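You operate a simulated robot arm through the tools that you are given. There is no shell and no other tool. Be economical: measure what you need, move in short steps, check, and stop when the job is done.

You run a simulated two-armed robot. Do the job below in one go: nothing can be reset, and whatever is moved stays where it is left.

Task
Pull-test the blue lead; rack it if it holds, else reject it.
Fine: reset the tester before you pull, clip the lug, pull the red lever till it shows OK or WEAK, open the clip again; a weak lead goes in the red slot, a good one in its own slot; leave the other leads alone.

It is judged by the outcome, as a careful person would: the job done as asked, and still so three seconds after it is handed in. It fails if anything else is knocked over, pushed out of place, dropped, spilled or broken.

Robot
Two 7-joint arms with fingered hands on one trunk, on a base that drives. Base frame: it is fixed to the floor where the robot stands at the start and does not move with it; the origin is under the middle of the robot, x ahead of it, y to its left, z up; the surface under the hand at the start is at about z = 0.808. Lengths are in m, angles in degrees, forces in N, time in s.
The left shoulder is at the start at [0.07, 0.166, 1.118], the right one opposite. With the tool pointing down near the work surface each hand reaches from about 0.46 to 0.96 m from the robot's upright axis, wherever it stands, measured 20 degrees to its own side. Places, roughly: blue reset button [0.5, -0.1, 0.8]; pull tester [0.5, -0.2, 0.9]; pull tester cradle [0.5, -0.2, 0.8]; reject slot [0.5, -0.9, 0.8]. Payload 4.1 kg a hand.
Tool frame (each hand has its own): the origin (TCP) lies between the finger pads and is the grasp point; the fingertips stand 0.032 m ahead of it; z points along the fingers, y is the line along which they close. Largest opening 0.108 m; the body of the gripper starts 0.038 m behind the TCP. The gripper is a hand of 4 fingers: y runs from the thumb to the fingers, the wrist lies at [-0.016, -0.108, -0.186] in the tool frame.
Orientation is that of the tool frame in the base frame, as a unit quaternion [x, y, z, w]. With the fingers straight down and the wrist toward the robot, the tool's x, y and z point along [0, 1, 0], [1, 0, 0] and [0, 0, -1] of the base frame.

Tools
- The arms move only by the tool drive_tool. It takes "left_targets", "right_targets" or both (then of equal length, played together; a hand with none holds still); each is a list that holds one entry, the list of rows, each a list of 6 numbers: the turn, a rotation vector about the tool's x, y, z in degrees, then the shift along the tool's x, y, z in m. In form: [[[wx, wy, wz, tx, ty, tz], ...]]. A call has 1 to 12 rows; each row shifts and turns the commanded pose from where the row before left it, along the tool's axes as they then stand. Rows are played at 5 a second. More than 0.05 m and 8.6 degrees between two rows, and nothing of the call is played. Where a pose cannot be reached the arm comes as near as it can. A force on the tool above 60 N (or 10 N above the force at the start of the call, whichever is more), or a blocked arm, ends the call early, and 0.2 s more pass. In this call time passes only in rows, and 0.2 s behind the last. The reply holds the time, the measured pose of the TCP, the force on the tool along the base axes, the opening and the grip force, in the units named above and with some noise, with the torque about the TCP (base axes, N m) and any sound that the robot's microphone picked up.
- Cameras (640 x 400 px; columns grow to the right, rows downward): "scene" is now at [0.1301, -0.0356, 1.3526]; the picture's right is [-0.42, -0.91, 0.00], its down [-0.49, 0.23, -0.84] and it looks along [0.77, -0.35, -0.54] (base axes); focal length 255 px, centre (320, 200). "left" rides on the left gripper at [-0.064, -0.093, -0.132] in its tool frame; the picture's right is [-0.80, -0.28, 0.53], its down [0.55, -0.71, 0.45] and it looks along [0.25, 0.65, 0.72] (tool axes); focal length 247 px, centre (320, 200). "right" rides on the right gripper at [0.064, -0.093, -0.132] in its tool frame; the picture's right is [-0.80, 0.28, -0.53], its down [-0.55, -0.71, 0.45] and it looks along [-0.25, 0.65, 0.72] (tool axes); focal length 247 px, centre (320, 200). There is no depth. A picture from a camera that has moved, and an enlarged one, comes with that camera's place and axes in the base frame and with its lens.
- snapshot(camera): a new picture of that camera. The clock stands still meanwhile.
- lift_body(by): slides the trunk up (or, below 0, down) by that many m; the arms and the scene camera ride with it, the base frame stays. It gives what a move gives, with no picture.
- roll_base(legs): drives the robot by 1 to 6 legs, each [ahead, left, turn to the left] in m, m and degrees, along the robot's own axes; the way and the turn of a leg run together, so that a leg with both is an arc; at most 1.5 m and 180 degrees a leg. The arms and the cameras ride along, it lands a little off, and it stops where it bumps. It gives what a move gives.
- finger_targets(index, middle, ring, thumb_bend, hand): sets how far each is bent, from 0 (flat) to 100 (curled in); at 30 the hand is open as for a grip, at 70 the pads meet at the TCP. One left out holds its place. A second passes; each finger stops where it meets its share of the squeeze, and holds until it gets a number again. It is the only way to open and close the hand. It gives what a move gives, with no picture; readings hold the bend of each and the force on the fingers (four entries, about 0 where the hand has none), thumb and palm.
- aim_head(pan, tilt): turns the head with the scene camera to pan (to the left, within 86 degrees either way) and tilt (down, from -29 to 69), counted from straight ahead of the robot. It gives what a move gives.
- close_up(camera, box): a new picture of the part [left, top, right, bottom] of that camera's present view, enlarged. The clock stands still meanwhile.
- job_done(): hands the job in; it is judged then, once.

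Work in short steps. Places have to be worked out from the pictures, the camera data and where the tool is seen: move nearer, look again, correct. Check each grasp and each placing, and mend what went wrong. You have 120 turns and 88 pictures in all, those below and enlarged ones among them. Open the grippers and draw the arms clear of the work before you hand the job in, unless the task says otherwise; then end with one line.

The tools are called after ">>>" as a command line: name --argument value ..., lists and objects as JSON in quotes. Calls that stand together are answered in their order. drive_tool: Moves the arms, as the interface text tells. Its arguments: {"type":"object","properties":{"left_targets":{"type":"array","items":{"type":"array","items":{"type":"array","items":{"type":"number"}}}},"right_targets":{"type":"array","items":{"type":"array","items":{"type":"array","items":{"type":"number"}}}}},"required":[]} The other tools are called the same way: lift_body (by) slides the trunk up or down; finger_targets (index, middle, ring, thumb_bend, hand) moves the fingers one by one; roll_base (legs) drives the base; aim_head (pan, tilt) turns the head that bears the scene camera; snapshot (camera) takes a picture; close_up (camera, box) takes an enlarged picture of a part of a camera's view; job_done () hands the job in.

At the start:

```text
time_s: 0.0
left_tcp_pos: [0.6465, -0.0861, 1.1685]
left_orientation: [0.707, 0.707, 0.0, 0.0]
left_contact_force: [-0.2, -0.1, 0.5]
left_torque: [-0.01, 0.03, -0.03]
left_opening: 0.1077
left_grasp_force: 0.0
left_shape: jaw
left_bend: [30.0, 30.0, 30.0, 30.0]
left_finger forces: [0.0, 0.0, 0.1, 0.0, 0.0, 0.0]
right_tcp_pos: [0.4513, -0.4995, 1.1404]
right_orientation: [0.707, 0.707, -0.001, 0.0]
right_contact_force: [0.0, 0.1, -0.3]
right_torque: [0.01, 0.03, 0.02]
right_opening: 0.1076
right_grasp_force: 0.0
right_shape: jaw
right_bend: [30.0, 30.0, 30.0, 30.0]
right_finger forces: [0.0, 0.0, 0.0, 0.0, 0.0, 0.0]
trunk travel left (down, up): [-0.625, 0.315]
robot x, y, heading: [0.0014, -0.0002, -0.0]
head pan, tilt: [-24.8, 32.5]
```

scene: 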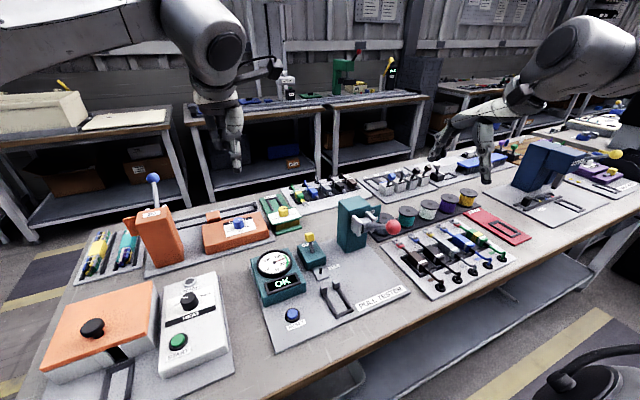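
right: 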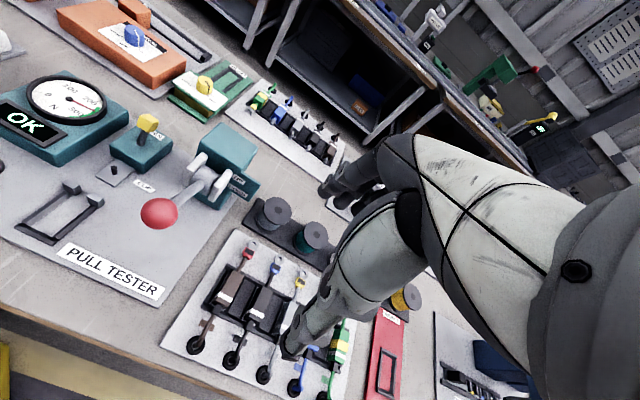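
left: 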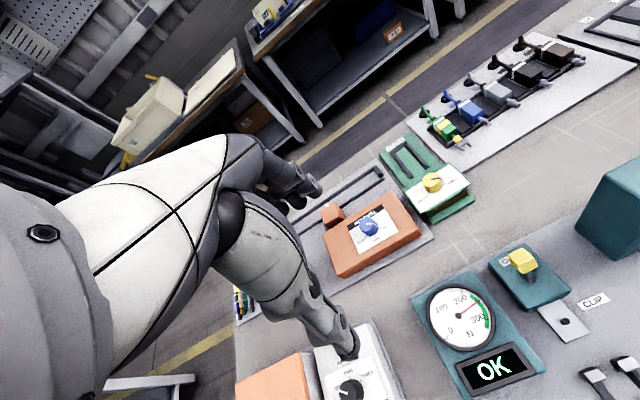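

The tester shows a stale OK. I'll take enlarged looks at the tester and the lead rack.

>>> close_up --camera "scene" --box '[240, 180, 420, 350]'

>>> close_up --camera "scene" --box '[370, 190, 540, 300]'

>>> close_up --camera "scene" --box '[480, 120, 640, 230]'

```text
2.35 times, centred on (330, 265) of scene
camera zoom: at [0.1301, -0.0356, 1.3526], right [-0.42, -0.91, 0.0], down [-0.49, 0.23, -0.84], along [0.77, -0.35, -0.54], focal length 600 px, centre (296, 47)
```

zoom: 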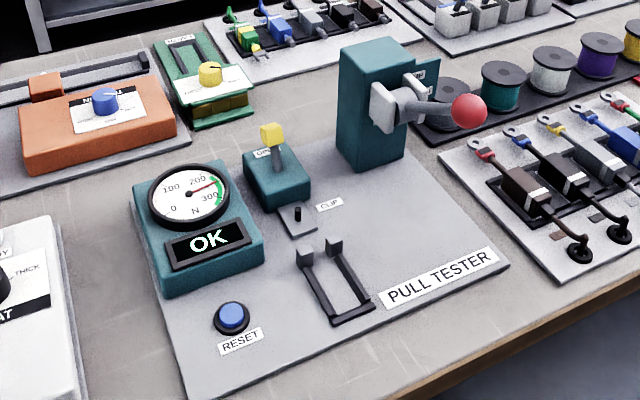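

```text
3.64 times, centred on (455, 245) of scene
camera zoom: at [0.1301, -0.0356, 1.3526], right [-0.42, -0.91, 0.0], down [-0.49, 0.23, -0.84], along [0.77, -0.35, -0.54], focal length 928 px, centre (-171, 36)
```

zoom: 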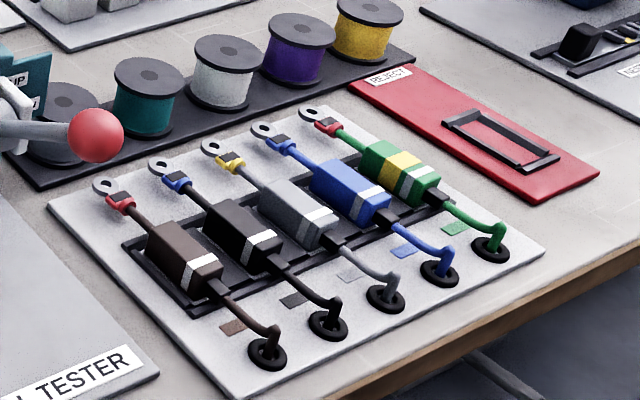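

```text
3.64 times, centred on (560, 175) of scene
camera zoom: at [0.1301, -0.0356, 1.3526], right [-0.42, -0.91, 0.0], down [-0.49, 0.23, -0.84], along [0.77, -0.35, -0.54], focal length 928 px, centre (-553, 291)
```

zoom: 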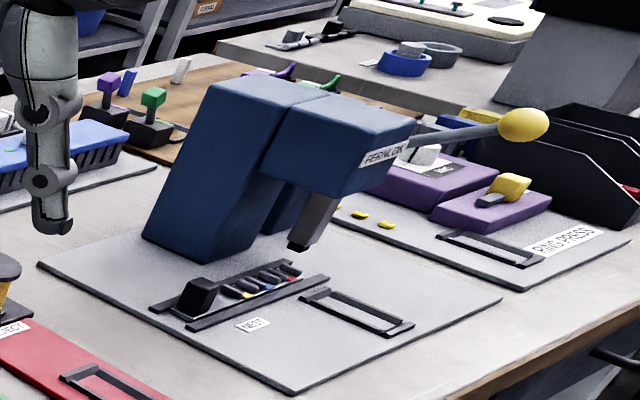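

The blue lead (blue block, blue boot) lies along x at about (0.48, -0.67), lug ahead. The cradle is at about (0.47, -0.235) with the same heading. I'll turn the right hand 90° so its fingers close along y, with the wrist to the right.

>>> drive_tool --right_targets '[[[0, 0, -8.2, 0, 0, 0], [0, 0, -8.2, 0, 0, 0], [0, 0, -8.2, 0, 0, 0], [0, 0, -8.2, 0, 0, 0], [0, 0, -8.2, 0, 0, 0], [0, 0, -8.2, 0, 0, 0], [0, 0, -8.2, 0, 0, 0], [0, 0, -8.2, 0, 0, 0], [0, 0, -8.2, 0, 0, 0], [0, 0, -8.2, 0, 0, 0], [0, 0, -8, 0, 0, 0]]]'

>>> snapshot --camera "right"

>>> snapshot --camera "scene"

```text
time_s: 2.4
left_tcp_pos: [0.6479, -0.0856, 1.1665]
left_orientation: [0.707, 0.707, -0.001, -0.001]
left_contact_force: [0.9, -0.5, 0.6]
left_torque: [0.01, 0.04, -0.01]
left_opening: 0.1075
left_grasp_force: 0.0
left_shape: jaw
left_bend: [30.0, 30.0, 30.0, 30.0]
left_finger forces: [0.1, 0.0, 0.0, 0.0, 0.0, 0.0]
right_tcp_pos: [0.4526, -0.4991, 1.1417]
right_orientation: [-0.002, 1.0, 0.0, -0.001]
right_contact_force: [0.0, 0.5, -0.8]
right_torque: [-0.05, 0.01, 0.04]
right_opening: 0.1081
right_grasp_force: 0.0
right_shape: jaw
right_bend: [30.0, 30.0, 30.0, 30.0]
right_finger forces: [0.0, 0.0, 0.0, 0.0, 0.0, 0.0]
trunk travel left (down, up): [-0.625, 0.315]
robot x, y, heading: [0.0017, -0.0015, 0.3]
head pan, tilt: [-24.8, 32.5]
```

```text
81 pictures are left
camera right: at [0.3884, -0.5929, 1.2746], right [0.8, 0.28, 0.53], down [0.55, -0.7, -0.45], along [0.25, 0.65, -0.72], focal length 247 px, centre (320, 200)
```

right: 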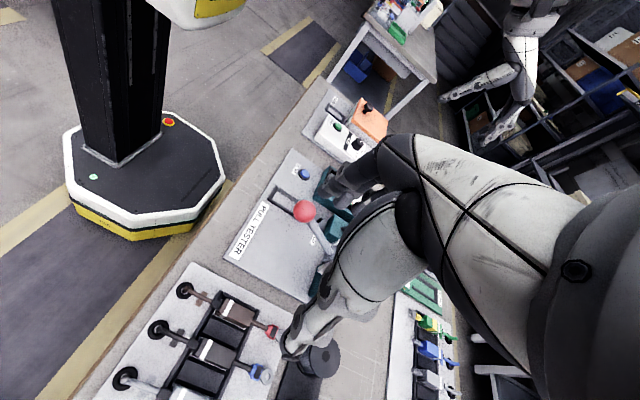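

```text
80 pictures are left
camera scene: at [0.1309, -0.0352, 1.3525], right [-0.42, -0.91, 0.0], down [-0.49, 0.23, -0.84], along [0.77, -0.35, -0.54], focal length 255 px, centre (320, 200)
```

scene: 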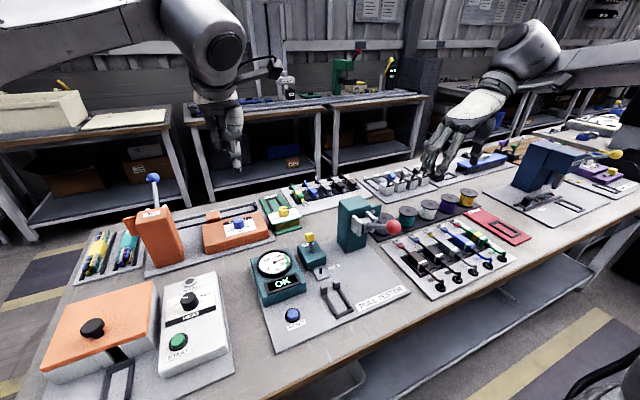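

The turn worked: tool x is now -x, y is +y. I'll move above the blue lead at z≈1.0.

>>> drive_tool --right_targets '[[[0, 0, 0, -0.0054, -0.034, 0.028], [0, 0, 0, -0.0054, -0.034, 0.028], [0, 0, 0, -0.0054, -0.034, 0.028], [0, 0, 0, -0.0054, -0.034, 0.028], [0, 0, 0, -0.0054, -0.034, 0.028]]]'

>>> finger_targets --hand "right" --index 48 --middle 48 --ring 48 --thumb_bend 48

>>> aim_head --pan -50 --tilt 38

>>> snapshot --camera "right"

>>> snapshot --camera "scene"

```text
time_s: 3.6
left_tcp_pos: [0.6472, -0.0854, 1.1668]
left_orientation: [0.706, 0.708, -0.001, 0.001]
left_contact_force: [0.5, 0.4, -0.1]
left_torque: [-0.01, 0.0, 0.05]
left_opening: 0.1076
left_grasp_force: 0.1
left_shape: jaw
left_bend: [30.0, 30.0, 30.0, 30.0]
left_finger forces: [0.1, 0.0, 0.0, 0.0, 0.0, 0.0]
right_tcp_pos: [0.4736, -0.6509, 1.024]
right_orientation: [0.0, 1.0, 0.001, -0.002]
right_contact_force: [-0.4, 0.8, 0.6]
right_torque: [0.03, 0.03, 0.01]
right_opening: 0.1076
right_grasp_force: 0.1
right_shape: jaw
right_bend: [30.0, 30.0, 30.0, 30.0]
right_finger forces: [0.0, 0.0, 0.0, 0.0, 0.1, 0.1]
right hand out of reach, approached as far as the arm can: row 5
trunk travel left (down, up): [-0.625, 0.315]
robot x, y, heading: [0.0015, 0.0036, 0.1]
head pan, tilt: [-24.8, 32.5]
```

```text
time_s: 4.6
left_tcp_pos: [0.6475, -0.0865, 1.1676]
left_orientation: [0.707, 0.707, 0.0, 0.0]
left_contact_force: [0.6, -0.5, 0.1]
left_torque: [-0.01, -0.02, 0.03]
left_opening: 0.1075
left_grasp_force: 0.0
left_shape: jaw
left_bend: [30.0, 30.0, 30.0, 30.0]
left_finger forces: [0.1, 0.0, 0.0, 0.1, 0.0, 0.0]
right_tcp_pos: [0.4734, -0.6518, 1.0236]
right_orientation: [0.0, 1.0, 0.003, -0.002]
right_contact_force: [0.7, -0.5, -0.1]
right_torque: [-0.04, 0.0, 0.02]
right_opening: 0.0617
right_grasp_force: 0.1
right_shape: fingers
right_bend: [48.0, 48.0, 48.0, 48.0]
right_finger forces: [0.1, 0.0, 0.1, 0.0, 0.0, 0.1]
trunk travel left (down, up): [-0.625, 0.315]
robot x, y, heading: [0.0004, 0.0024, -0.3]
head pan, tilt: [-24.8, 32.5]
```

```text
time_s: 5.5
left_tcp_pos: [0.6474, -0.0861, 1.1675]
left_orientation: [0.707, 0.707, 0.001, 0.0]
left_contact_force: [-0.6, 0.0, -1.0]
left_torque: [0.0, 0.0, 0.01]
left_opening: 0.1076
left_grasp_force: 0.1
left_shape: jaw
left_bend: [30.0, 30.0, 30.0, 30.0]
left_finger forces: [0.0, 0.1, 0.0, 0.1, 0.0, 0.1]
right_tcp_pos: [0.4735, -0.6524, 1.0234]
right_orientation: [0.0, 1.0, 0.003, -0.003]
right_contact_force: [0.0, 0.1, -0.1]
right_torque: [-0.03, -0.04, -0.01]
right_opening: 0.0614
right_grasp_force: 0.0
right_shape: fingers
right_bend: [48.0, 48.0, 48.0, 48.0]
right_finger forces: [0.0, 0.1, 0.0, 0.1, 0.0, 0.0]
trunk travel left (down, up): [-0.625, 0.315]
robot x, y, heading: [-0.0029, 0.0004, -0.0]
head pan, tilt: [-50.0, 38.0]
```

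```text
79 pictures are left
camera right: at [0.4097, -0.7458, 1.155], right [0.8, 0.28, 0.53], down [0.55, -0.7, -0.45], along [0.25, 0.65, -0.72], focal length 247 px, centre (320, 200)
```

right: 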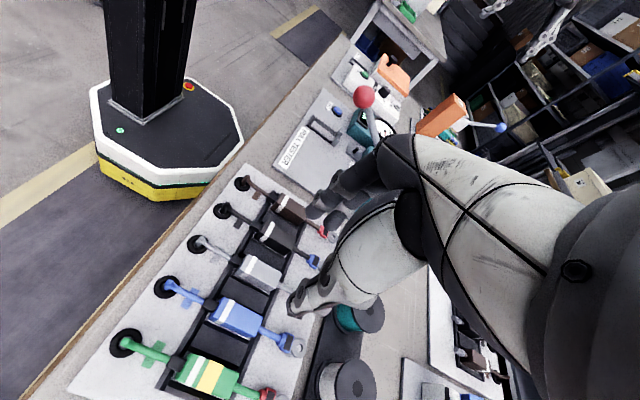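

```text
78 pictures are left
camera scene: at [0.1047, -0.0642, 1.3442], right [-0.77, -0.64, 0.0], down [-0.4, 0.47, -0.79], along [0.51, -0.6, -0.62], focal length 255 px, centre (320, 200)
```

scene: 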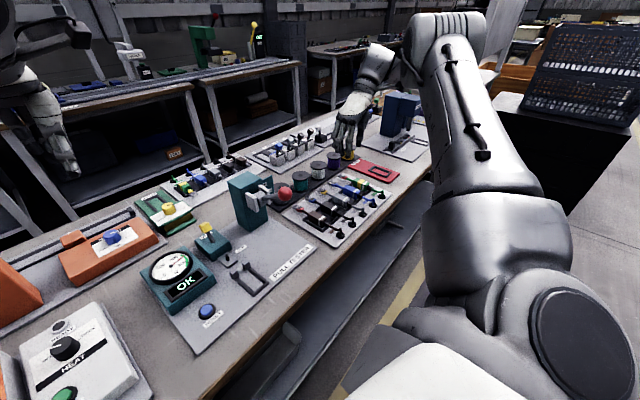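

The arm is near its reach limit with the wrist on the right. I'll bring the right hand back up and inwards, move the left hand out of the way, and then drive the base to the right.

>>> drive_tool --right_targets '[[[0, 0, 0, 0, 0.03, -0.03], [0, 0, 0, 0, 0.04, -0.03], [0, 0, 0, 0, 0.04, -0.03], [0, 0, 0, 0, 0.04, -0.02], [0, 0, 0, 0, 0.04, 0], [0, 0, 0, 0, 0.03, 0], [0, 0, 0, 0, 0, 0]]]' --left_targets '[[[0, 0, 0, 0.045, -0.01, 0], [0, 0, 0, 0.045, -0.01, 0], [0, 0, 0, 0.045, -0.01, 0], [0, 0, 0, 0.045, -0.01, 0], [0, 0, 0, 0.045, -0.01, 0], [0, 0, 0, 0.045, -0.01, 0], [0, 0, 0, 0.045, -0.01, 0]]]'

>>> roll_base --legs '[[0, -0.3, 0]]'

>>> snapshot --camera "scene"

>>> snapshot --camera "right"

```text
time_s: 7.1
left_tcp_pos: [0.5751, 0.2327, 1.1667]
left_orientation: [0.707, 0.707, -0.001, 0.001]
left_contact_force: [-0.2, 0.1, -0.2]
left_torque: [0.0, 0.02, 0.0]
left_opening: 0.1076
left_grasp_force: 0.1
left_shape: jaw
left_bend: [30.0, 30.0, 30.0, 30.0]
left_finger forces: [0.0, 0.0, 0.0, 0.0, 0.0, 0.0]
right_tcp_pos: [0.472, -0.4301, 1.1337]
right_orientation: [0.001, 1.0, -0.001, 0.0]
right_contact_force: [0.5, 0.2, -0.4]
right_torque: [0.03, 0.04, 0.03]
right_opening: 0.0612
right_grasp_force: 0.0
right_shape: fingers
right_bend: [48.0, 48.0, 48.0, 48.0]
right_finger forces: [0.1, 0.0, 0.0, 0.0, 0.0, 0.1]
trunk travel left (down, up): [-0.625, 0.315]
robot x, y, heading: [-0.0009, -0.002, 0.1]
head pan, tilt: [-50.0, 38.0]
```

```text
time_s: 9.1
left_tcp_pos: [0.5767, -0.0687, 1.1663]
left_orientation: [0.706, 0.708, 0.0, 0.0]
left_contact_force: [0.6, -0.5, 0.6]
left_torque: [0.02, -0.01, 0.02]
left_opening: 0.1075
left_grasp_force: 0.0
left_shape: jaw
left_bend: [30.0, 30.0, 30.0, 30.0]
left_finger forces: [0.0, 0.0, 0.0, 0.1, 0.0, 0.0]
right_tcp_pos: [0.4748, -0.7323, 1.131]
right_orientation: [-0.003, 1.0, 0.0, 0.0]
right_contact_force: [0.1, 0.3, 0.6]
right_torque: [-0.01, -0.03, -0.01]
right_opening: 0.0611
right_grasp_force: 0.1
right_shape: fingers
right_bend: [48.0, 48.0, 48.0, 48.0]
right_finger forces: [0.0, 0.0, 0.1, 0.0, 0.0, 0.0]
trunk travel left (down, up): [-0.625, 0.315]
robot x, y, heading: [-0.0008, -0.3005, 0.1]
head pan, tilt: [-50.0, 38.0]
```

```text
77 pictures are left
camera scene: at [0.1054, -0.3639, 1.3442], right [-0.76, -0.65, 0.0], down [-0.4, 0.47, -0.79], along [0.51, -0.6, -0.62], focal length 255 px, centre (320, 200)
```

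scene: 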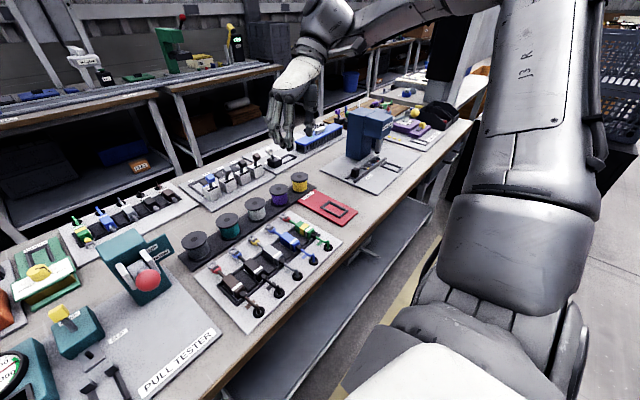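

```text
76 pictures are left
camera right: at [0.4117, -0.8247, 1.2637], right [0.8, 0.29, 0.53], down [0.55, -0.7, -0.45], along [0.25, 0.65, -0.72], focal length 247 px, centre (320, 200)
```

right: 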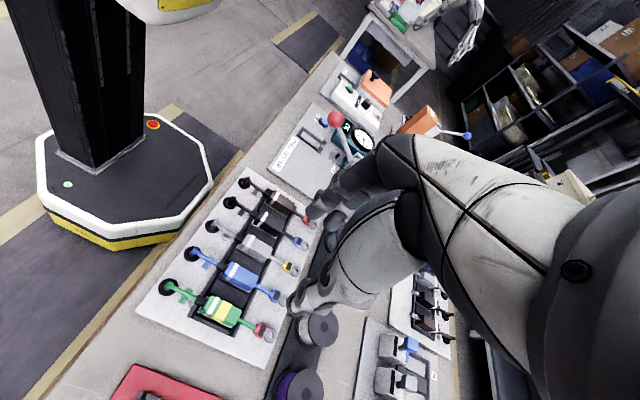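

The base is now at y=-0.30. I'll enlarge both views of the rack to locate the blue lead accurately.

>>> close_up --camera "scene" --box '[180, 180, 360, 340]'

>>> close_up --camera "right" --box '[130, 160, 320, 370]'

```text
2.50 times, centred on (270, 260) of scene
camera zoom: at [0.1054, -0.3639, 1.3442], right [-0.76, -0.65, 0.0], down [-0.4, 0.47, -0.79], along [0.51, -0.6, -0.62], focal length 638 px, centre (445, 50)
```

zoom: 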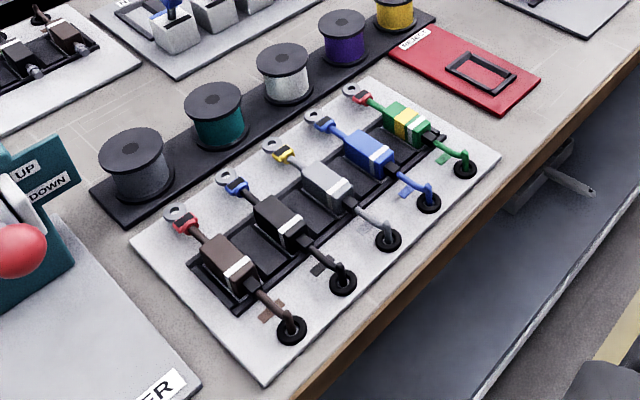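

```text
1.90 times, centred on (225, 265) of right
camera zoom: at [0.4117, -0.8247, 1.2637], right [0.8, 0.29, 0.53], down [0.55, -0.7, -0.45], along [0.25, 0.65, -0.72], focal length 470 px, centre (501, 76)
```

zoom: 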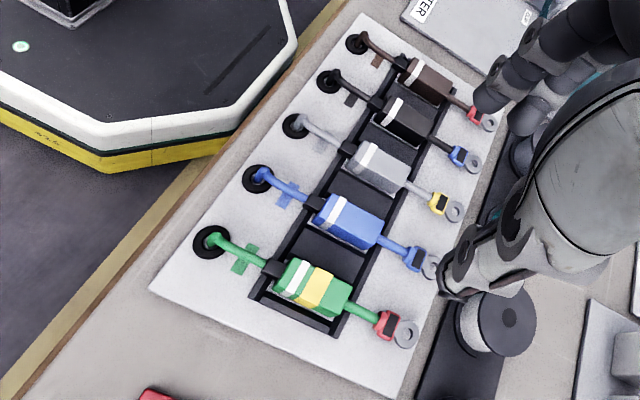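

The blue body is at about (0.479, -0.678), top ≈0.835, and its lug is at (0.571, -0.68). I'll narrow the hand to fit between the neighbours and descend to z≈0.93 over it.

>>> finger_targets --hand "right" --index 52 --middle 52 --ring 52 --thumb_bend 52

>>> drive_tool --right_targets '[[[0, 0, 0, -0.002, 0.027, 0.03], [0, 0, 0, -0.002, 0.027, 0.03], [0, 0, 0, 0, 0, 0.045], [0, 0, 0, 0, 0, 0.045], [0, 0, 0, 0, 0, 0.045], [0, 0, 0, 0, 0, 0]]]'

>>> snapshot --camera "right"

>>> close_up --camera "scene" --box '[180, 130, 400, 330]'

```text
time_s: 10.1
left_tcp_pos: [0.578, -0.0691, 1.1674]
left_orientation: [0.706, 0.708, 0.0, 0.0]
left_contact_force: [0.7, 0.2, 0.1]
left_torque: [-0.02, 0.01, -0.03]
left_opening: 0.1076
left_grasp_force: 0.2
left_shape: jaw
left_bend: [30.0, 30.0, 30.0, 30.0]
left_finger forces: [0.0, 0.0, 0.1, 0.1, 0.1, 0.1]
right_tcp_pos: [0.4747, -0.7313, 1.1316]
right_orientation: [-0.001, 1.0, 0.0, 0.001]
right_contact_force: [-0.9, 0.4, -0.1]
right_torque: [0.0, -0.02, 0.01]
right_opening: 0.0506
right_grasp_force: 0.1
right_shape: fingers
right_bend: [52.0, 52.0, 52.0, 52.0]
right_finger forces: [0.0, 0.1, 0.0, 0.0, 0.1, 0.0]
trunk travel left (down, up): [-0.625, 0.315]
robot x, y, heading: [0.0001, -0.3036, 0.2]
head pan, tilt: [-50.0, 38.0]
```

```text
time_s: 11.5
left_tcp_pos: [0.5767, -0.0681, 1.1658]
left_orientation: [0.706, 0.709, 0.0, 0.001]
left_contact_force: [-1.1, 1.0, -0.2]
left_torque: [0.0, 0.01, -0.02]
left_opening: 0.1078
left_grasp_force: 0.1
left_shape: jaw
left_bend: [30.0, 30.0, 30.0, 30.0]
left_finger forces: [0.0, 0.1, 0.0, 0.0, 0.1, 0.1]
right_tcp_pos: [0.4781, -0.6755, 0.9343]
right_orientation: [-0.002, 1.0, 0.0, 0.0]
right_contact_force: [-0.1, -0.5, -0.5]
right_torque: [0.01, -0.04, 0.01]
right_opening: 0.0504
right_grasp_force: 0.0
right_shape: fingers
right_bend: [52.0, 52.0, 52.0, 52.0]
right_finger forces: [0.0, 0.0, 0.0, 0.0, 0.0, 0.1]
trunk travel left (down, up): [-0.625, 0.315]
robot x, y, heading: [0.0032, -0.3002, 0.2]
head pan, tilt: [-50.0, 38.0]
```

```text
73 pictures are left
camera right: at [0.415, -0.769, 1.0662], right [0.8, 0.29, 0.53], down [0.55, -0.7, -0.45], along [0.25, 0.65, -0.72], focal length 247 px, centre (320, 200)
```

right: 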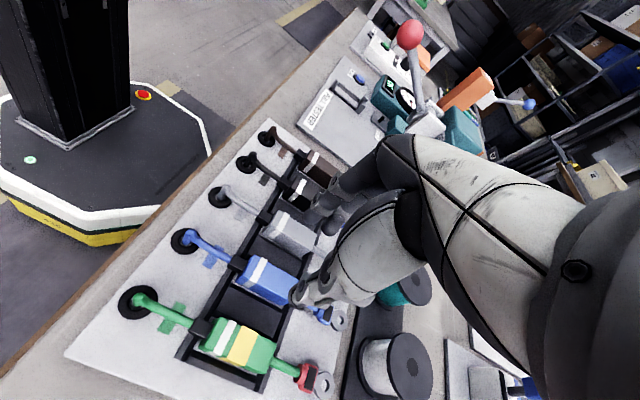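

```text
2.00 times, centred on (290, 230) of scene
camera zoom: at [0.1047, -0.364, 1.3443], right [-0.76, -0.65, 0.0], down [-0.4, 0.47, -0.79], along [0.51, -0.6, -0.62], focal length 510 px, centre (380, 140)
```

zoom: 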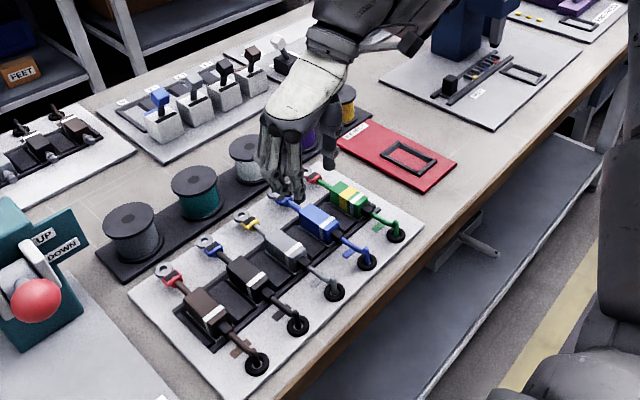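

The hand is centred over the body, needing about 5 mm more to the right. I'll descend to z≈0.85 so the tips straddle the body.

>>> drive_tool --right_targets '[[[0, 0, 0, 0, -0.005, 0.02], [0, 0, 0, 0, 0, 0.025], [0, 0, 0, 0, 0, 0.02], [0, 0, 0, 0, 0, 0.018], [0, 0, 0, 0, 0, 0]]]'

>>> close_up --camera "right" --box '[140, 140, 400, 400]'

>>> close_up --camera "scene" --box '[230, 180, 360, 280]'

```text
time_s: 12.7
left_tcp_pos: [0.5756, -0.0684, 1.1655]
left_orientation: [0.706, 0.708, 0.0, 0.001]
left_contact_force: [-0.5, -0.6, -0.2]
left_torque: [-0.01, -0.01, -0.02]
left_opening: 0.1075
left_grasp_force: 0.1
left_shape: jaw
left_bend: [30.0, 30.0, 30.0, 30.0]
left_finger forces: [0.1, 0.1, 0.0, 0.0, 0.0, 0.0]
right_tcp_pos: [0.4786, -0.6831, 0.8535]
right_orientation: [-0.001, 1.0, 0.0, 0.0]
right_contact_force: [0.4, -0.4, 0.9]
right_torque: [-0.03, -0.03, -0.05]
right_opening: 0.0505
right_grasp_force: 0.3
right_shape: fingers
right_bend: [52.0, 52.0, 52.0, 52.0]
right_finger forces: [0.0, 0.4, 0.0, 0.0, 0.0, 0.0]
trunk travel left (down, up): [-0.625, 0.315]
robot x, y, heading: [0.0003, -0.2998, 0.2]
head pan, tilt: [-50.0, 38.0]
```

```text
1.54 times, centred on (270, 270) of right
camera zoom: at [0.4153, -0.7753, 0.9854], right [0.8, 0.29, 0.53], down [0.55, -0.7, -0.45], along [0.25, 0.65, -0.72], focal length 380 px, centre (397, 92)
```

zoom: 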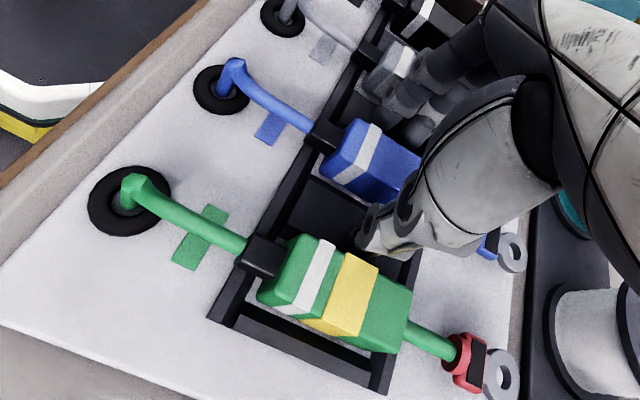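

```text
4.00 times, centred on (295, 230) of scene
camera zoom: at [0.1051, -0.3639, 1.3442], right [-0.76, -0.65, 0.0], down [-0.4, 0.47, -0.79], along [0.51, -0.6, -0.62], focal length 1021 px, centre (420, 80)
```

zoom: 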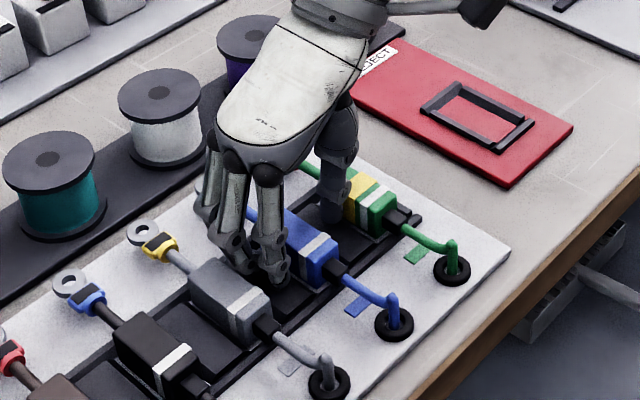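

The fingers sit between blue and grey, with the thumb between blue and green, so I'm closing.

>>> finger_targets --hand "right" --index 72 --middle 72 --ring 72 --thumb_bend 72

>>> close_up --camera "right" --box '[140, 140, 400, 400]'

```text
time_s: 13.7
left_tcp_pos: [0.5757, -0.0674, 1.1664]
left_orientation: [0.706, 0.708, -0.001, 0.001]
left_contact_force: [0.9, -0.7, 1.0]
left_torque: [0.01, -0.03, 0.03]
left_opening: 0.1077
left_grasp_force: 0.0
left_shape: jaw
left_bend: [30.0, 30.0, 30.0, 30.0]
left_finger forces: [0.0, 0.1, 0.0, 0.1, 0.1, 0.1]
right_tcp_pos: [0.4784, -0.6795, 0.8541]
right_orientation: [-0.002, 1.0, 0.0, 0.0]
right_contact_force: [-0.3, 9.0, 3.1]
right_torque: [0.33, -0.02, 0.08]
right_opening: 0.0224
right_grasp_force: 17.1
right_shape: fingers
right_bend: [71.0, 65.0, 66.0, 62.0]
right_finger forces: [8.0, 7.8, 6.2, 0.0, 13.0, 0.0]
trunk travel left (down, up): [-0.625, 0.315]
robot x, y, heading: [0.0014, -0.3001, 0.2]
head pan, tilt: [-50.0, 38.0]
```

```text
1.54 times, centred on (270, 270) of right
camera zoom: at [0.4154, -0.774, 0.9864], right [0.8, 0.29, 0.53], down [0.55, -0.7, -0.45], along [0.25, 0.65, -0.72], focal length 380 px, centre (397, 92)
```

zoom: 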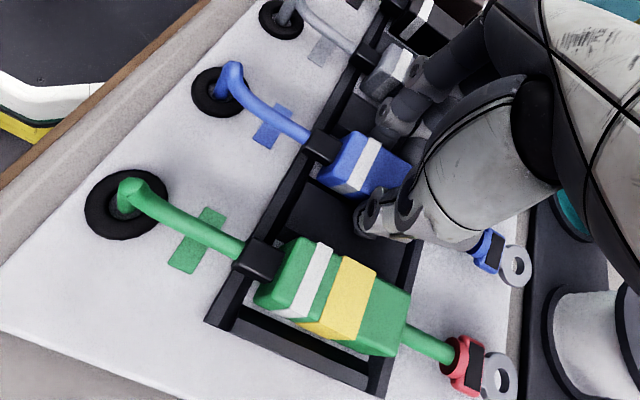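

Gripped at 17 N around a 22 mm body. I'll lift 5 cm slowly and check what the tail does.

>>> drive_tool --right_targets '[[[0, 0, 0, 0, 0, -0.01], [0, 0, 0, 0, 0, -0.01], [0, 0, 0, 0, 0, -0.015], [0, 0, 0, 0, 0, -0.015], [0, 0, 0, 0, 0, -0.02]]]'

>>> close_up --camera "right" --box '[140, 140, 400, 400]'

>>> close_up --camera "scene" --box '[230, 180, 360, 280]'

```text
time_s: 14.9
left_tcp_pos: [0.5763, -0.0684, 1.1664]
left_orientation: [0.706, 0.708, 0.0, 0.0]
left_contact_force: [-0.8, 0.4, 0.0]
left_torque: [0.0, -0.01, 0.0]
left_opening: 0.1076
left_grasp_force: 0.1
left_shape: jaw
left_bend: [30.0, 30.0, 30.0, 30.0]
left_finger forces: [0.0, 0.0, 0.0, 0.0, 0.0, 0.0]
right_tcp_pos: [0.4799, -0.6828, 0.9249]
right_orientation: [-0.002, 1.0, 0.0, -0.001]
right_contact_force: [-0.2, -0.1, -0.7]
right_torque: [0.0, -0.02, -0.01]
right_opening: 0.0223
right_grasp_force: 14.6
right_shape: fingers
right_bend: [71.0, 66.0, 71.0, 62.0]
right_finger forces: [5.2, 5.2, 4.0, 0.0, 14.5, 0.0]
trunk travel left (down, up): [-0.625, 0.315]
robot x, y, heading: [0.0025, -0.2965, 0.4]
head pan, tilt: [-50.0, 38.0]
```

```text
1.54 times, centred on (270, 270) of right
camera zoom: at [0.4154, -0.7756, 1.0563], right [0.8, 0.29, 0.53], down [0.55, -0.7, -0.45], along [0.25, 0.65, -0.72], focal length 380 px, centre (397, 92)
```

zoom: 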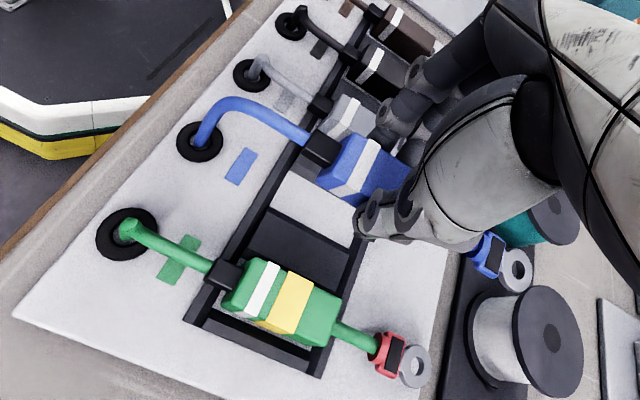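

```text
4.00 times, centred on (295, 230) of scene
camera zoom: at [0.1049, -0.3636, 1.3442], right [-0.76, -0.65, 0.0], down [-0.4, 0.47, -0.79], along [0.51, -0.6, -0.62], focal length 1021 px, centre (420, 80)
```

zoom: 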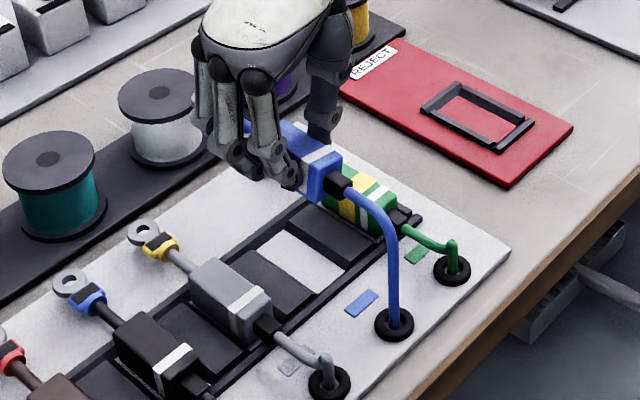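

The lead came up and its cable pays out from the grommet. I'll raise it higher and aim the head at the tester to measure the cradle and clip.

>>> drive_tool --right_targets '[[[0, 0, 0, 0, 0, -0.04], [0, 0, 0, 0, 0, -0.04], [0, 0, 0, 0, 0, -0.04], [0, 0, 0, 0, 0, -0.04], [0, 0, 0, 0, 0, -0.04], [0, 0, 0, 0, 0, 0]]]'

>>> aim_head --pan 15 --tilt 50

>>> snapshot --camera "scene"

```text
time_s: 16.3
left_tcp_pos: [0.5768, -0.0695, 1.1662]
left_orientation: [0.706, 0.708, 0.0, -0.001]
left_contact_force: [0.0, 0.5, 0.0]
left_torque: [0.01, -0.01, -0.03]
left_opening: 0.1075
left_grasp_force: 0.1
left_shape: jaw
left_bend: [30.0, 30.0, 30.0, 30.0]
left_finger forces: [0.0, 0.0, 0.0, 0.1, 0.0, 0.1]
right_tcp_pos: [0.4805, -0.6846, 1.1234]
right_orientation: [-0.002, 1.0, 0.0, -0.001]
right_contact_force: [-0.2, -0.1, 0.4]
right_torque: [-0.01, 0.04, -0.02]
right_opening: 0.0223
right_grasp_force: 14.5
right_shape: fingers
right_bend: [71.0, 66.0, 71.0, 62.0]
right_finger forces: [5.2, 5.2, 4.0, 0.0, 14.5, 0.0]
trunk travel left (down, up): [-0.625, 0.315]
robot x, y, heading: [-0.0003, -0.3013, 0.4]
head pan, tilt: [-50.0, 38.0]
```

```text
time_s: 17.7
left_tcp_pos: [0.5769, -0.0682, 1.166]
left_orientation: [0.706, 0.708, 0.001, 0.0]
left_contact_force: [-0.4, -0.1, 0.6]
left_torque: [0.03, -0.06, 0.01]
left_opening: 0.1075
left_grasp_force: 0.1
left_shape: jaw
left_bend: [30.0, 30.0, 30.0, 30.0]
left_finger forces: [0.0, 0.1, 0.0, 0.1, 0.0, 0.1]
right_tcp_pos: [0.4795, -0.6838, 1.1228]
right_orientation: [-0.001, 1.0, 0.0, 0.0]
right_contact_force: [-0.7, 0.8, -1.0]
right_torque: [-0.01, -0.02, 0.0]
right_opening: 0.0223
right_grasp_force: 15.1
right_shape: fingers
right_bend: [71.0, 66.0, 71.0, 62.0]
right_finger forces: [5.2, 5.1, 4.1, 0.0, 14.5, 0.0]
trunk travel left (down, up): [-0.625, 0.315]
robot x, y, heading: [-0.0022, -0.3, 0.1]
head pan, tilt: [15.0, 50.0]
```

```text
66 pictures are left
camera scene: at [0.1241, -0.278, 1.327], right [0.26, -0.97, 0.0], down [-0.74, -0.2, -0.64], along [0.62, 0.17, -0.77], focal length 255 px, centre (320, 200)
```

scene: 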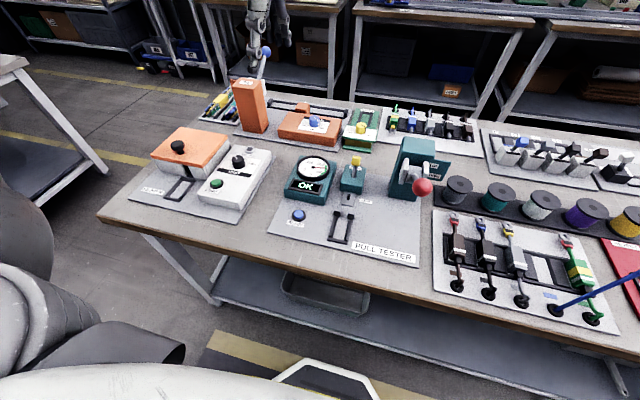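

>>> close_up --camera "scene" --box '[270, 130, 440, 270]'

```text
2.86 times, centred on (355, 200) of scene
camera zoom: at [0.1241, -0.278, 1.327], right [0.26, -0.97, 0.0], down [-0.74, -0.2, -0.64], along [0.62, 0.17, -0.77], focal length 729 px, centre (220, 200)
```

zoom: 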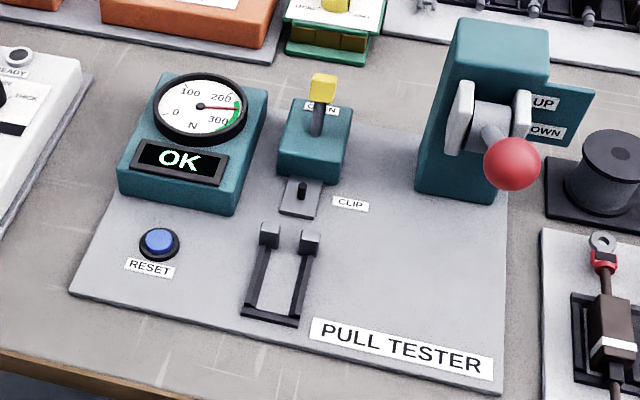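

Estimates: peg at (0.557, -0.237), and the cradle runs x 0.432–0.50 at the same y. That puts my TCP target at about (0.465, -0.237). I'll carry the lead over at z 1.12, above the red ball, while the left hand moves further left.

>>> drive_tool --right_targets '[[[0, 0, 0, 0.0017, 0.045, 0], [0, 0, 0, 0.0017, 0.0495, 0], [0, 0, 0, 0.0017, 0.0495, 0], [0, 0, 0, 0.0017, 0.0495, 0], [0, 0, 0, 0.0017, 0.0495, 0], [0, 0, 0, 0.0017, 0.0495, 0], [0, 0, 0, 0.0017, 0.0495, 0], [0, 0, 0, 0.0017, 0.0495, 0], [0, 0, 0, 0.0017, 0.0495, 0], [0, 0, 0, 0, 0.006, 0], [0, 0, 0, 0, 0, 0]]]' --left_targets '[[[0, 0, 0, 0.04, -0.01, 0], [0, 0, 0, 0.04, -0.01, 0], [0, 0, 0, 0.04, -0.01, 0], [0, 0, 0, 0.04, -0.01, 0], [0, 0, 0, 0.04, -0.01, 0], [0, 0, 0, 0.04, -0.01, 0], [0, 0, 0, 0, 0, 0], [0, 0, 0, 0, 0, 0], [0, 0, 0, 0, 0, 0], [0, 0, 0, 0, 0, 0], [0, 0, 0, 0, 0, 0]]]'

>>> snapshot --camera "scene"

>>> snapshot --camera "right"

```text
time_s: 20.1
left_tcp_pos: [0.5164, 0.1715, 1.1654]
left_orientation: [0.706, 0.708, 0.0, 0.0]
left_contact_force: [0.3, -0.8, -1.1]
left_torque: [0.03, -0.02, 0.0]
left_opening: 0.1076
left_grasp_force: 0.1
left_shape: jaw
left_bend: [30.0, 30.0, 30.0, 30.0]
left_finger forces: [0.1, 0.1, 0.0, 0.0, 0.0, 0.0]
right_tcp_pos: [0.4609, -0.376, 1.127]
right_orientation: [-0.001, 1.0, 0.001, 0.0]
right_contact_force: [-0.3, 0.9, -1.0]
right_torque: [-0.01, 0.02, 0.02]
right_opening: 0.0222
right_grasp_force: 14.4
right_shape: fingers
right_bend: [71.0, 66.0, 71.0, 62.0]
right_finger forces: [5.2, 5.0, 3.9, 0.0, 14.2, 0.1]
right hand out of reach, approached as far as the arm can: row 7, 8, 9, 10
trunk travel left (down, up): [-0.625, 0.315]
robot x, y, heading: [0.0028, -0.2978, 0.2]
head pan, tilt: [15.0, 50.0]
```

```text
64 pictures are left
camera scene: at [0.1241, -0.2776, 1.327], right [0.26, -0.96, 0.0], down [-0.74, -0.2, -0.64], along [0.62, 0.17, -0.77], focal length 255 px, centre (320, 200)
```

scene: 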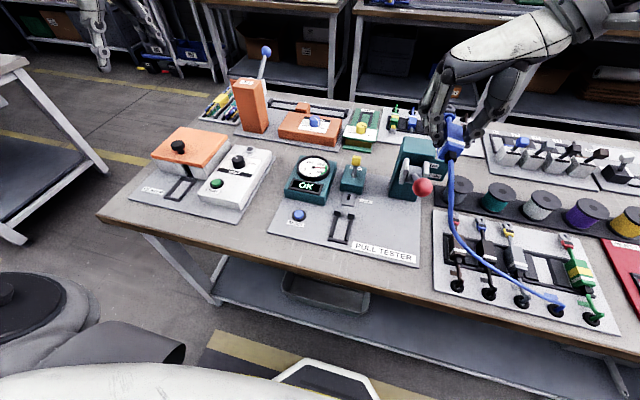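

```text
63 pictures are left
camera right: at [0.3977, -0.4692, 1.2582], right [0.8, 0.28, 0.53], down [0.55, -0.7, -0.45], along [0.25, 0.65, -0.72], focal length 247 px, centre (320, 200)
```

right: 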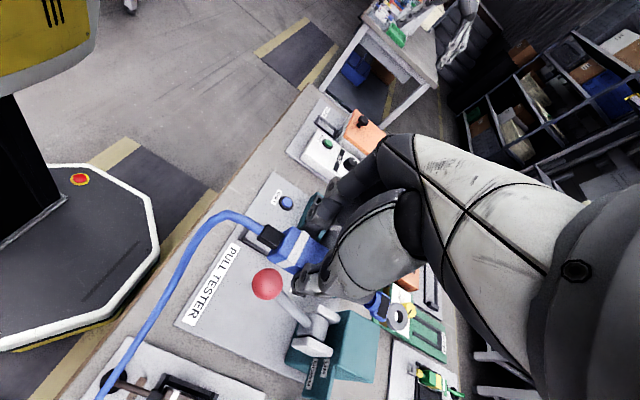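

The arm hits its inner limit at y≈-0.376 from here. I'll move the hand back outward a little, then drive the base left by about 0.24.

>>> drive_tool --right_targets '[[[0, 0, 0, 0, -0.03, 0], [0, 0, 0, 0, -0.03, 0], [0, 0, 0, 0, -0.03, 0], [0, 0, 0, 0, 0, 0]]]'

>>> roll_base --legs '[[0, 0.24, 0]]'

```text
time_s: 21.1
left_tcp_pos: [0.5161, 0.1712, 1.1657]
left_orientation: [0.706, 0.708, 0.0, 0.0]
left_contact_force: [0.4, -0.5, -0.7]
left_torque: [-0.02, 0.01, 0.0]
left_opening: 0.1077
left_grasp_force: 0.2
left_shape: jaw
left_bend: [30.0, 30.0, 30.0, 30.0]
left_finger forces: [0.0, 0.1, 0.1, 0.0, 0.0, 0.0]
right_tcp_pos: [0.4625, -0.4667, 1.1258]
right_orientation: [-0.002, 1.0, 0.0, 0.0]
right_contact_force: [0.5, 0.0, -1.2]
right_torque: [-0.02, -0.05, 0.0]
right_opening: 0.0219
right_grasp_force: 13.9
right_shape: fingers
right_bend: [71.0, 67.0, 71.0, 62.0]
right_finger forces: [5.3, 5.0, 3.9, 0.1, 14.1, 0.0]
trunk travel left (down, up): [-0.625, 0.315]
robot x, y, heading: [0.0028, -0.3027, 0.2]
head pan, tilt: [15.0, 50.0]
```

```text
time_s: 22.9
left_tcp_pos: [0.5139, 0.4109, 1.1657]
left_orientation: [0.706, 0.708, 0.0, 0.001]
left_contact_force: [0.3, 0.3, -0.2]
left_torque: [-0.06, -0.02, 0.02]
left_opening: 0.1077
left_grasp_force: 0.0
left_shape: jaw
left_bend: [30.0, 30.0, 30.0, 30.0]
left_finger forces: [0.0, 0.1, 0.0, 0.0, 0.0, 0.0]
right_tcp_pos: [0.4601, -0.2263, 1.1272]
right_orientation: [-0.003, 1.0, 0.0, 0.0]
right_contact_force: [0.7, -0.1, -1.3]
right_torque: [-0.02, 0.0, -0.02]
right_opening: 0.0221
right_grasp_force: 13.8
right_shape: fingers
right_bend: [71.0, 67.0, 71.0, 62.0]
right_finger forces: [5.4, 4.8, 3.9, 0.0, 14.1, 0.0]
trunk travel left (down, up): [-0.625, 0.315]
robot x, y, heading: [-0.0006, -0.0601, 0.1]
head pan, tilt: [15.0, 50.0]
```

I'm over the cradle, but at low height the wrist would come close to the red ball (y -0.354 to -0.39, z up to 1.01). I'll tilt the hand 12° about the lead's axis to keep the wrist clear, then descend part way and look.

>>> drive_tool --right_targets '[[[6, 0, 0, 0, 0, 0], [6, 0, 0, 0, 0, 0], [0, 0, 0, -0.004, 0.0, 0.03], [0, 0, 0, 0, 0.008, 0.04], [0, 0, 0, 0, 0.008, 0.04], [0, 0, 0, 0, 0.008, 0.04], [0, 0, 0, 0, 0, 0]]]'

>>> aim_head --pan -20 --tilt 45

>>> snapshot --camera "scene"

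>>> snapshot --camera "right"

```text
time_s: 24.5
left_tcp_pos: [0.5132, 0.413, 1.1656]
left_orientation: [0.706, 0.709, 0.0, 0.0]
left_contact_force: [-1.2, 0.3, 0.7]
left_torque: [-0.05, -0.02, -0.01]
left_opening: 0.1075
left_grasp_force: 0.0
left_shape: jaw
left_bend: [30.0, 30.0, 30.0, 30.0]
left_finger forces: [0.0, 0.1, 0.0, 0.1, 0.0, 0.1]
right_tcp_pos: [0.4621, -0.2337, 0.9749]
right_orientation: [-0.003, 0.995, -0.105, 0.0]
right_contact_force: [-0.1, 0.5, -1.2]
right_torque: [-0.01, -0.03, -0.01]
right_opening: 0.0223
right_grasp_force: 13.6
right_shape: fingers
right_bend: [71.0, 67.0, 71.0, 62.0]
right_finger forces: [5.3, 4.9, 3.8, 0.1, 13.9, 0.1]
trunk travel left (down, up): [-0.625, 0.315]
robot x, y, heading: [-0.0016, -0.0612, 0.3]
head pan, tilt: [15.0, 50.0]
```

```text
time_s: 25.5
left_tcp_pos: [0.5143, 0.411, 1.1657]
left_orientation: [0.706, 0.709, 0.0, 0.001]
left_contact_force: [-0.7, 0.6, 0.3]
left_torque: [0.0, 0.01, -0.01]
left_opening: 0.1077
left_grasp_force: 0.0
left_shape: jaw
left_bend: [30.0, 30.0, 30.0, 30.0]
left_finger forces: [0.0, 0.1, 0.1, 0.0, 0.1, 0.0]
right_tcp_pos: [0.4635, -0.2335, 0.9744]
right_orientation: [-0.003, 0.995, -0.104, 0.0]
right_contact_force: [0.3, -0.4, -0.4]
right_torque: [0.01, 0.0, -0.01]
right_opening: 0.022
right_grasp_force: 14.3
right_shape: fingers
right_bend: [71.0, 67.0, 71.0, 62.0]
right_finger forces: [5.3, 4.9, 3.8, 0.0, 13.9, 0.0]
trunk travel left (down, up): [-0.625, 0.315]
robot x, y, heading: [-0.0055, -0.061, 0.4]
head pan, tilt: [-20.0, 45.0]
```

```text
62 pictures are left
camera scene: at [0.1251, -0.0854, 1.3339], right [-0.34, -0.94, 0.0], down [-0.67, 0.24, -0.71], along [0.67, -0.24, -0.71], focal length 255 px, centre (320, 200)
```

scene: 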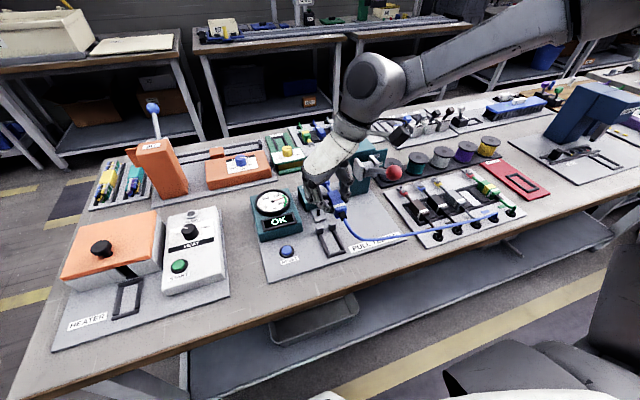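

```text
61 pictures are left
camera right: at [0.3996, -0.2978, 1.1228], right [0.8, 0.39, 0.46], down [0.55, -0.78, -0.29], along [0.25, 0.49, -0.84], focal length 247 px, centre (320, 200)
```

right: 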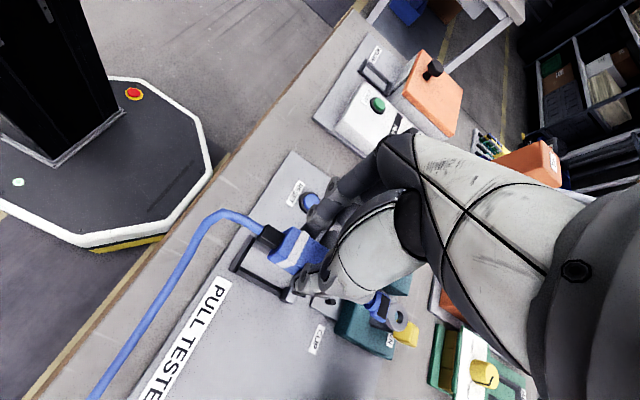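

I'll zoom in to compare the lug to the peg and the body to the cradle.

>>> close_up --camera "scene" --box '[270, 160, 390, 270]'

>>> close_up --camera "right" --box '[220, 180, 460, 370]'

```text
3.64 times, centred on (330, 215) of scene
camera zoom: at [0.1251, -0.0854, 1.3339], right [-0.34, -0.94, 0.0], down [-0.67, 0.24, -0.71], along [0.67, -0.24, -0.71], focal length 928 px, centre (284, 146)
```

zoom: 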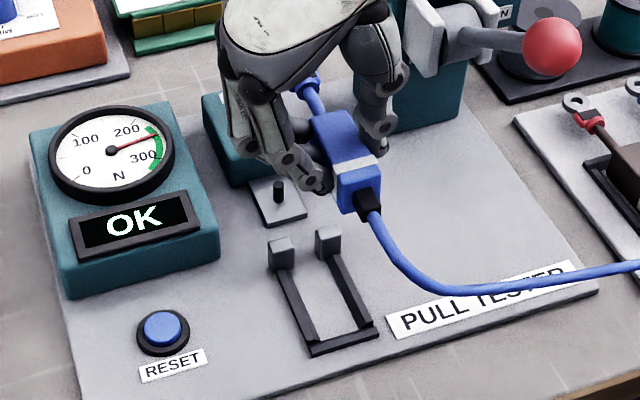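

```text
2.11 times, centred on (340, 275) of right
camera zoom: at [0.3996, -0.2978, 1.1228], right [0.8, 0.39, 0.46], down [0.55, -0.78, -0.29], along [0.25, 0.49, -0.84], focal length 520 px, centre (278, 42)
```

zoom: 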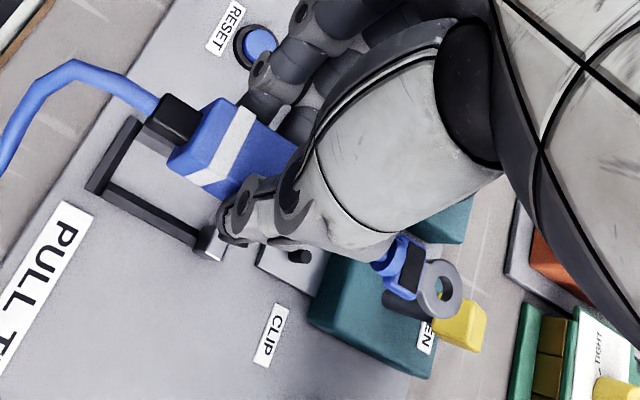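

The lead sits about 8 mm too far right of the cradle line, while x looks right (peg at x≈0.560). I'll correct y and descend to z≈0.90.

>>> drive_tool --right_targets '[[[0, 0, 0, 0, 0.0078, 0.008], [0, 0, 0, 0, 0.0077, 0.03], [0, 0, 0, 0, 0.0077, 0.0327], [0, 0, 0, 0, 0, 0]]]'

>>> close_up --camera "scene" --box '[270, 160, 390, 270]'

>>> close_up --camera "right" --box '[220, 180, 460, 370]'

```text
time_s: 26.5
left_tcp_pos: [0.5145, 0.4121, 1.1651]
left_orientation: [0.705, 0.709, 0.0, 0.0]
left_contact_force: [-0.9, 0.4, 0.2]
left_torque: [-0.02, 0.04, 0.01]
left_opening: 0.1078
left_grasp_force: 0.0
left_shape: jaw
left_bend: [30.0, 30.0, 30.0, 30.0]
left_finger forces: [0.1, 0.0, 0.1, 0.1, 0.1, 0.0]
right_tcp_pos: [0.451, -0.2412, 0.9125]
right_orientation: [-0.003, 0.994, -0.105, 0.001]
right_contact_force: [0.7, -0.6, 0.0]
right_torque: [0.01, 0.04, 0.02]
right_opening: 0.022
right_grasp_force: 14.1
right_shape: fingers
right_bend: [71.0, 67.0, 71.0, 62.0]
right_finger forces: [5.4, 4.8, 3.6, 0.0, 13.9, 0.1]
right hand out of reach, approached as far as the arm can: row 2, 3
trunk travel left (down, up): [-0.625, 0.315]
robot x, y, heading: [-0.0013, -0.0593, 0.2]
head pan, tilt: [-20.0, 45.0]
```

```text
3.64 times, centred on (330, 215) of scene
camera zoom: at [0.1256, -0.0853, 1.3339], right [-0.34, -0.94, 0.0], down [-0.67, 0.24, -0.71], along [0.67, -0.24, -0.71], focal length 928 px, centre (284, 146)
```

zoom: 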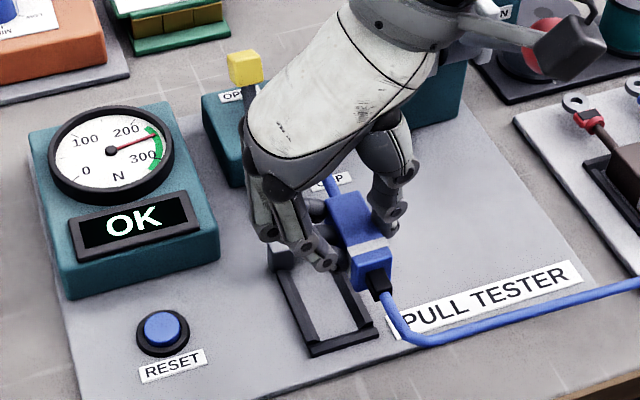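

```text
2.11 times, centred on (340, 275) of right
camera zoom: at [0.3881, -0.3051, 1.0612], right [0.8, 0.39, 0.46], down [0.55, -0.78, -0.29], along [0.25, 0.49, -0.84], focal length 520 px, centre (278, 42)
```

zoom: 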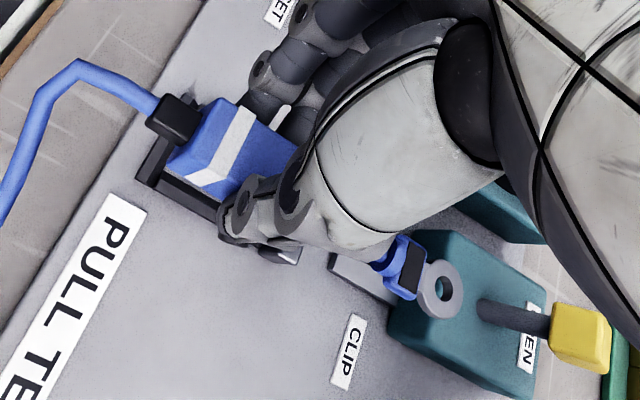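

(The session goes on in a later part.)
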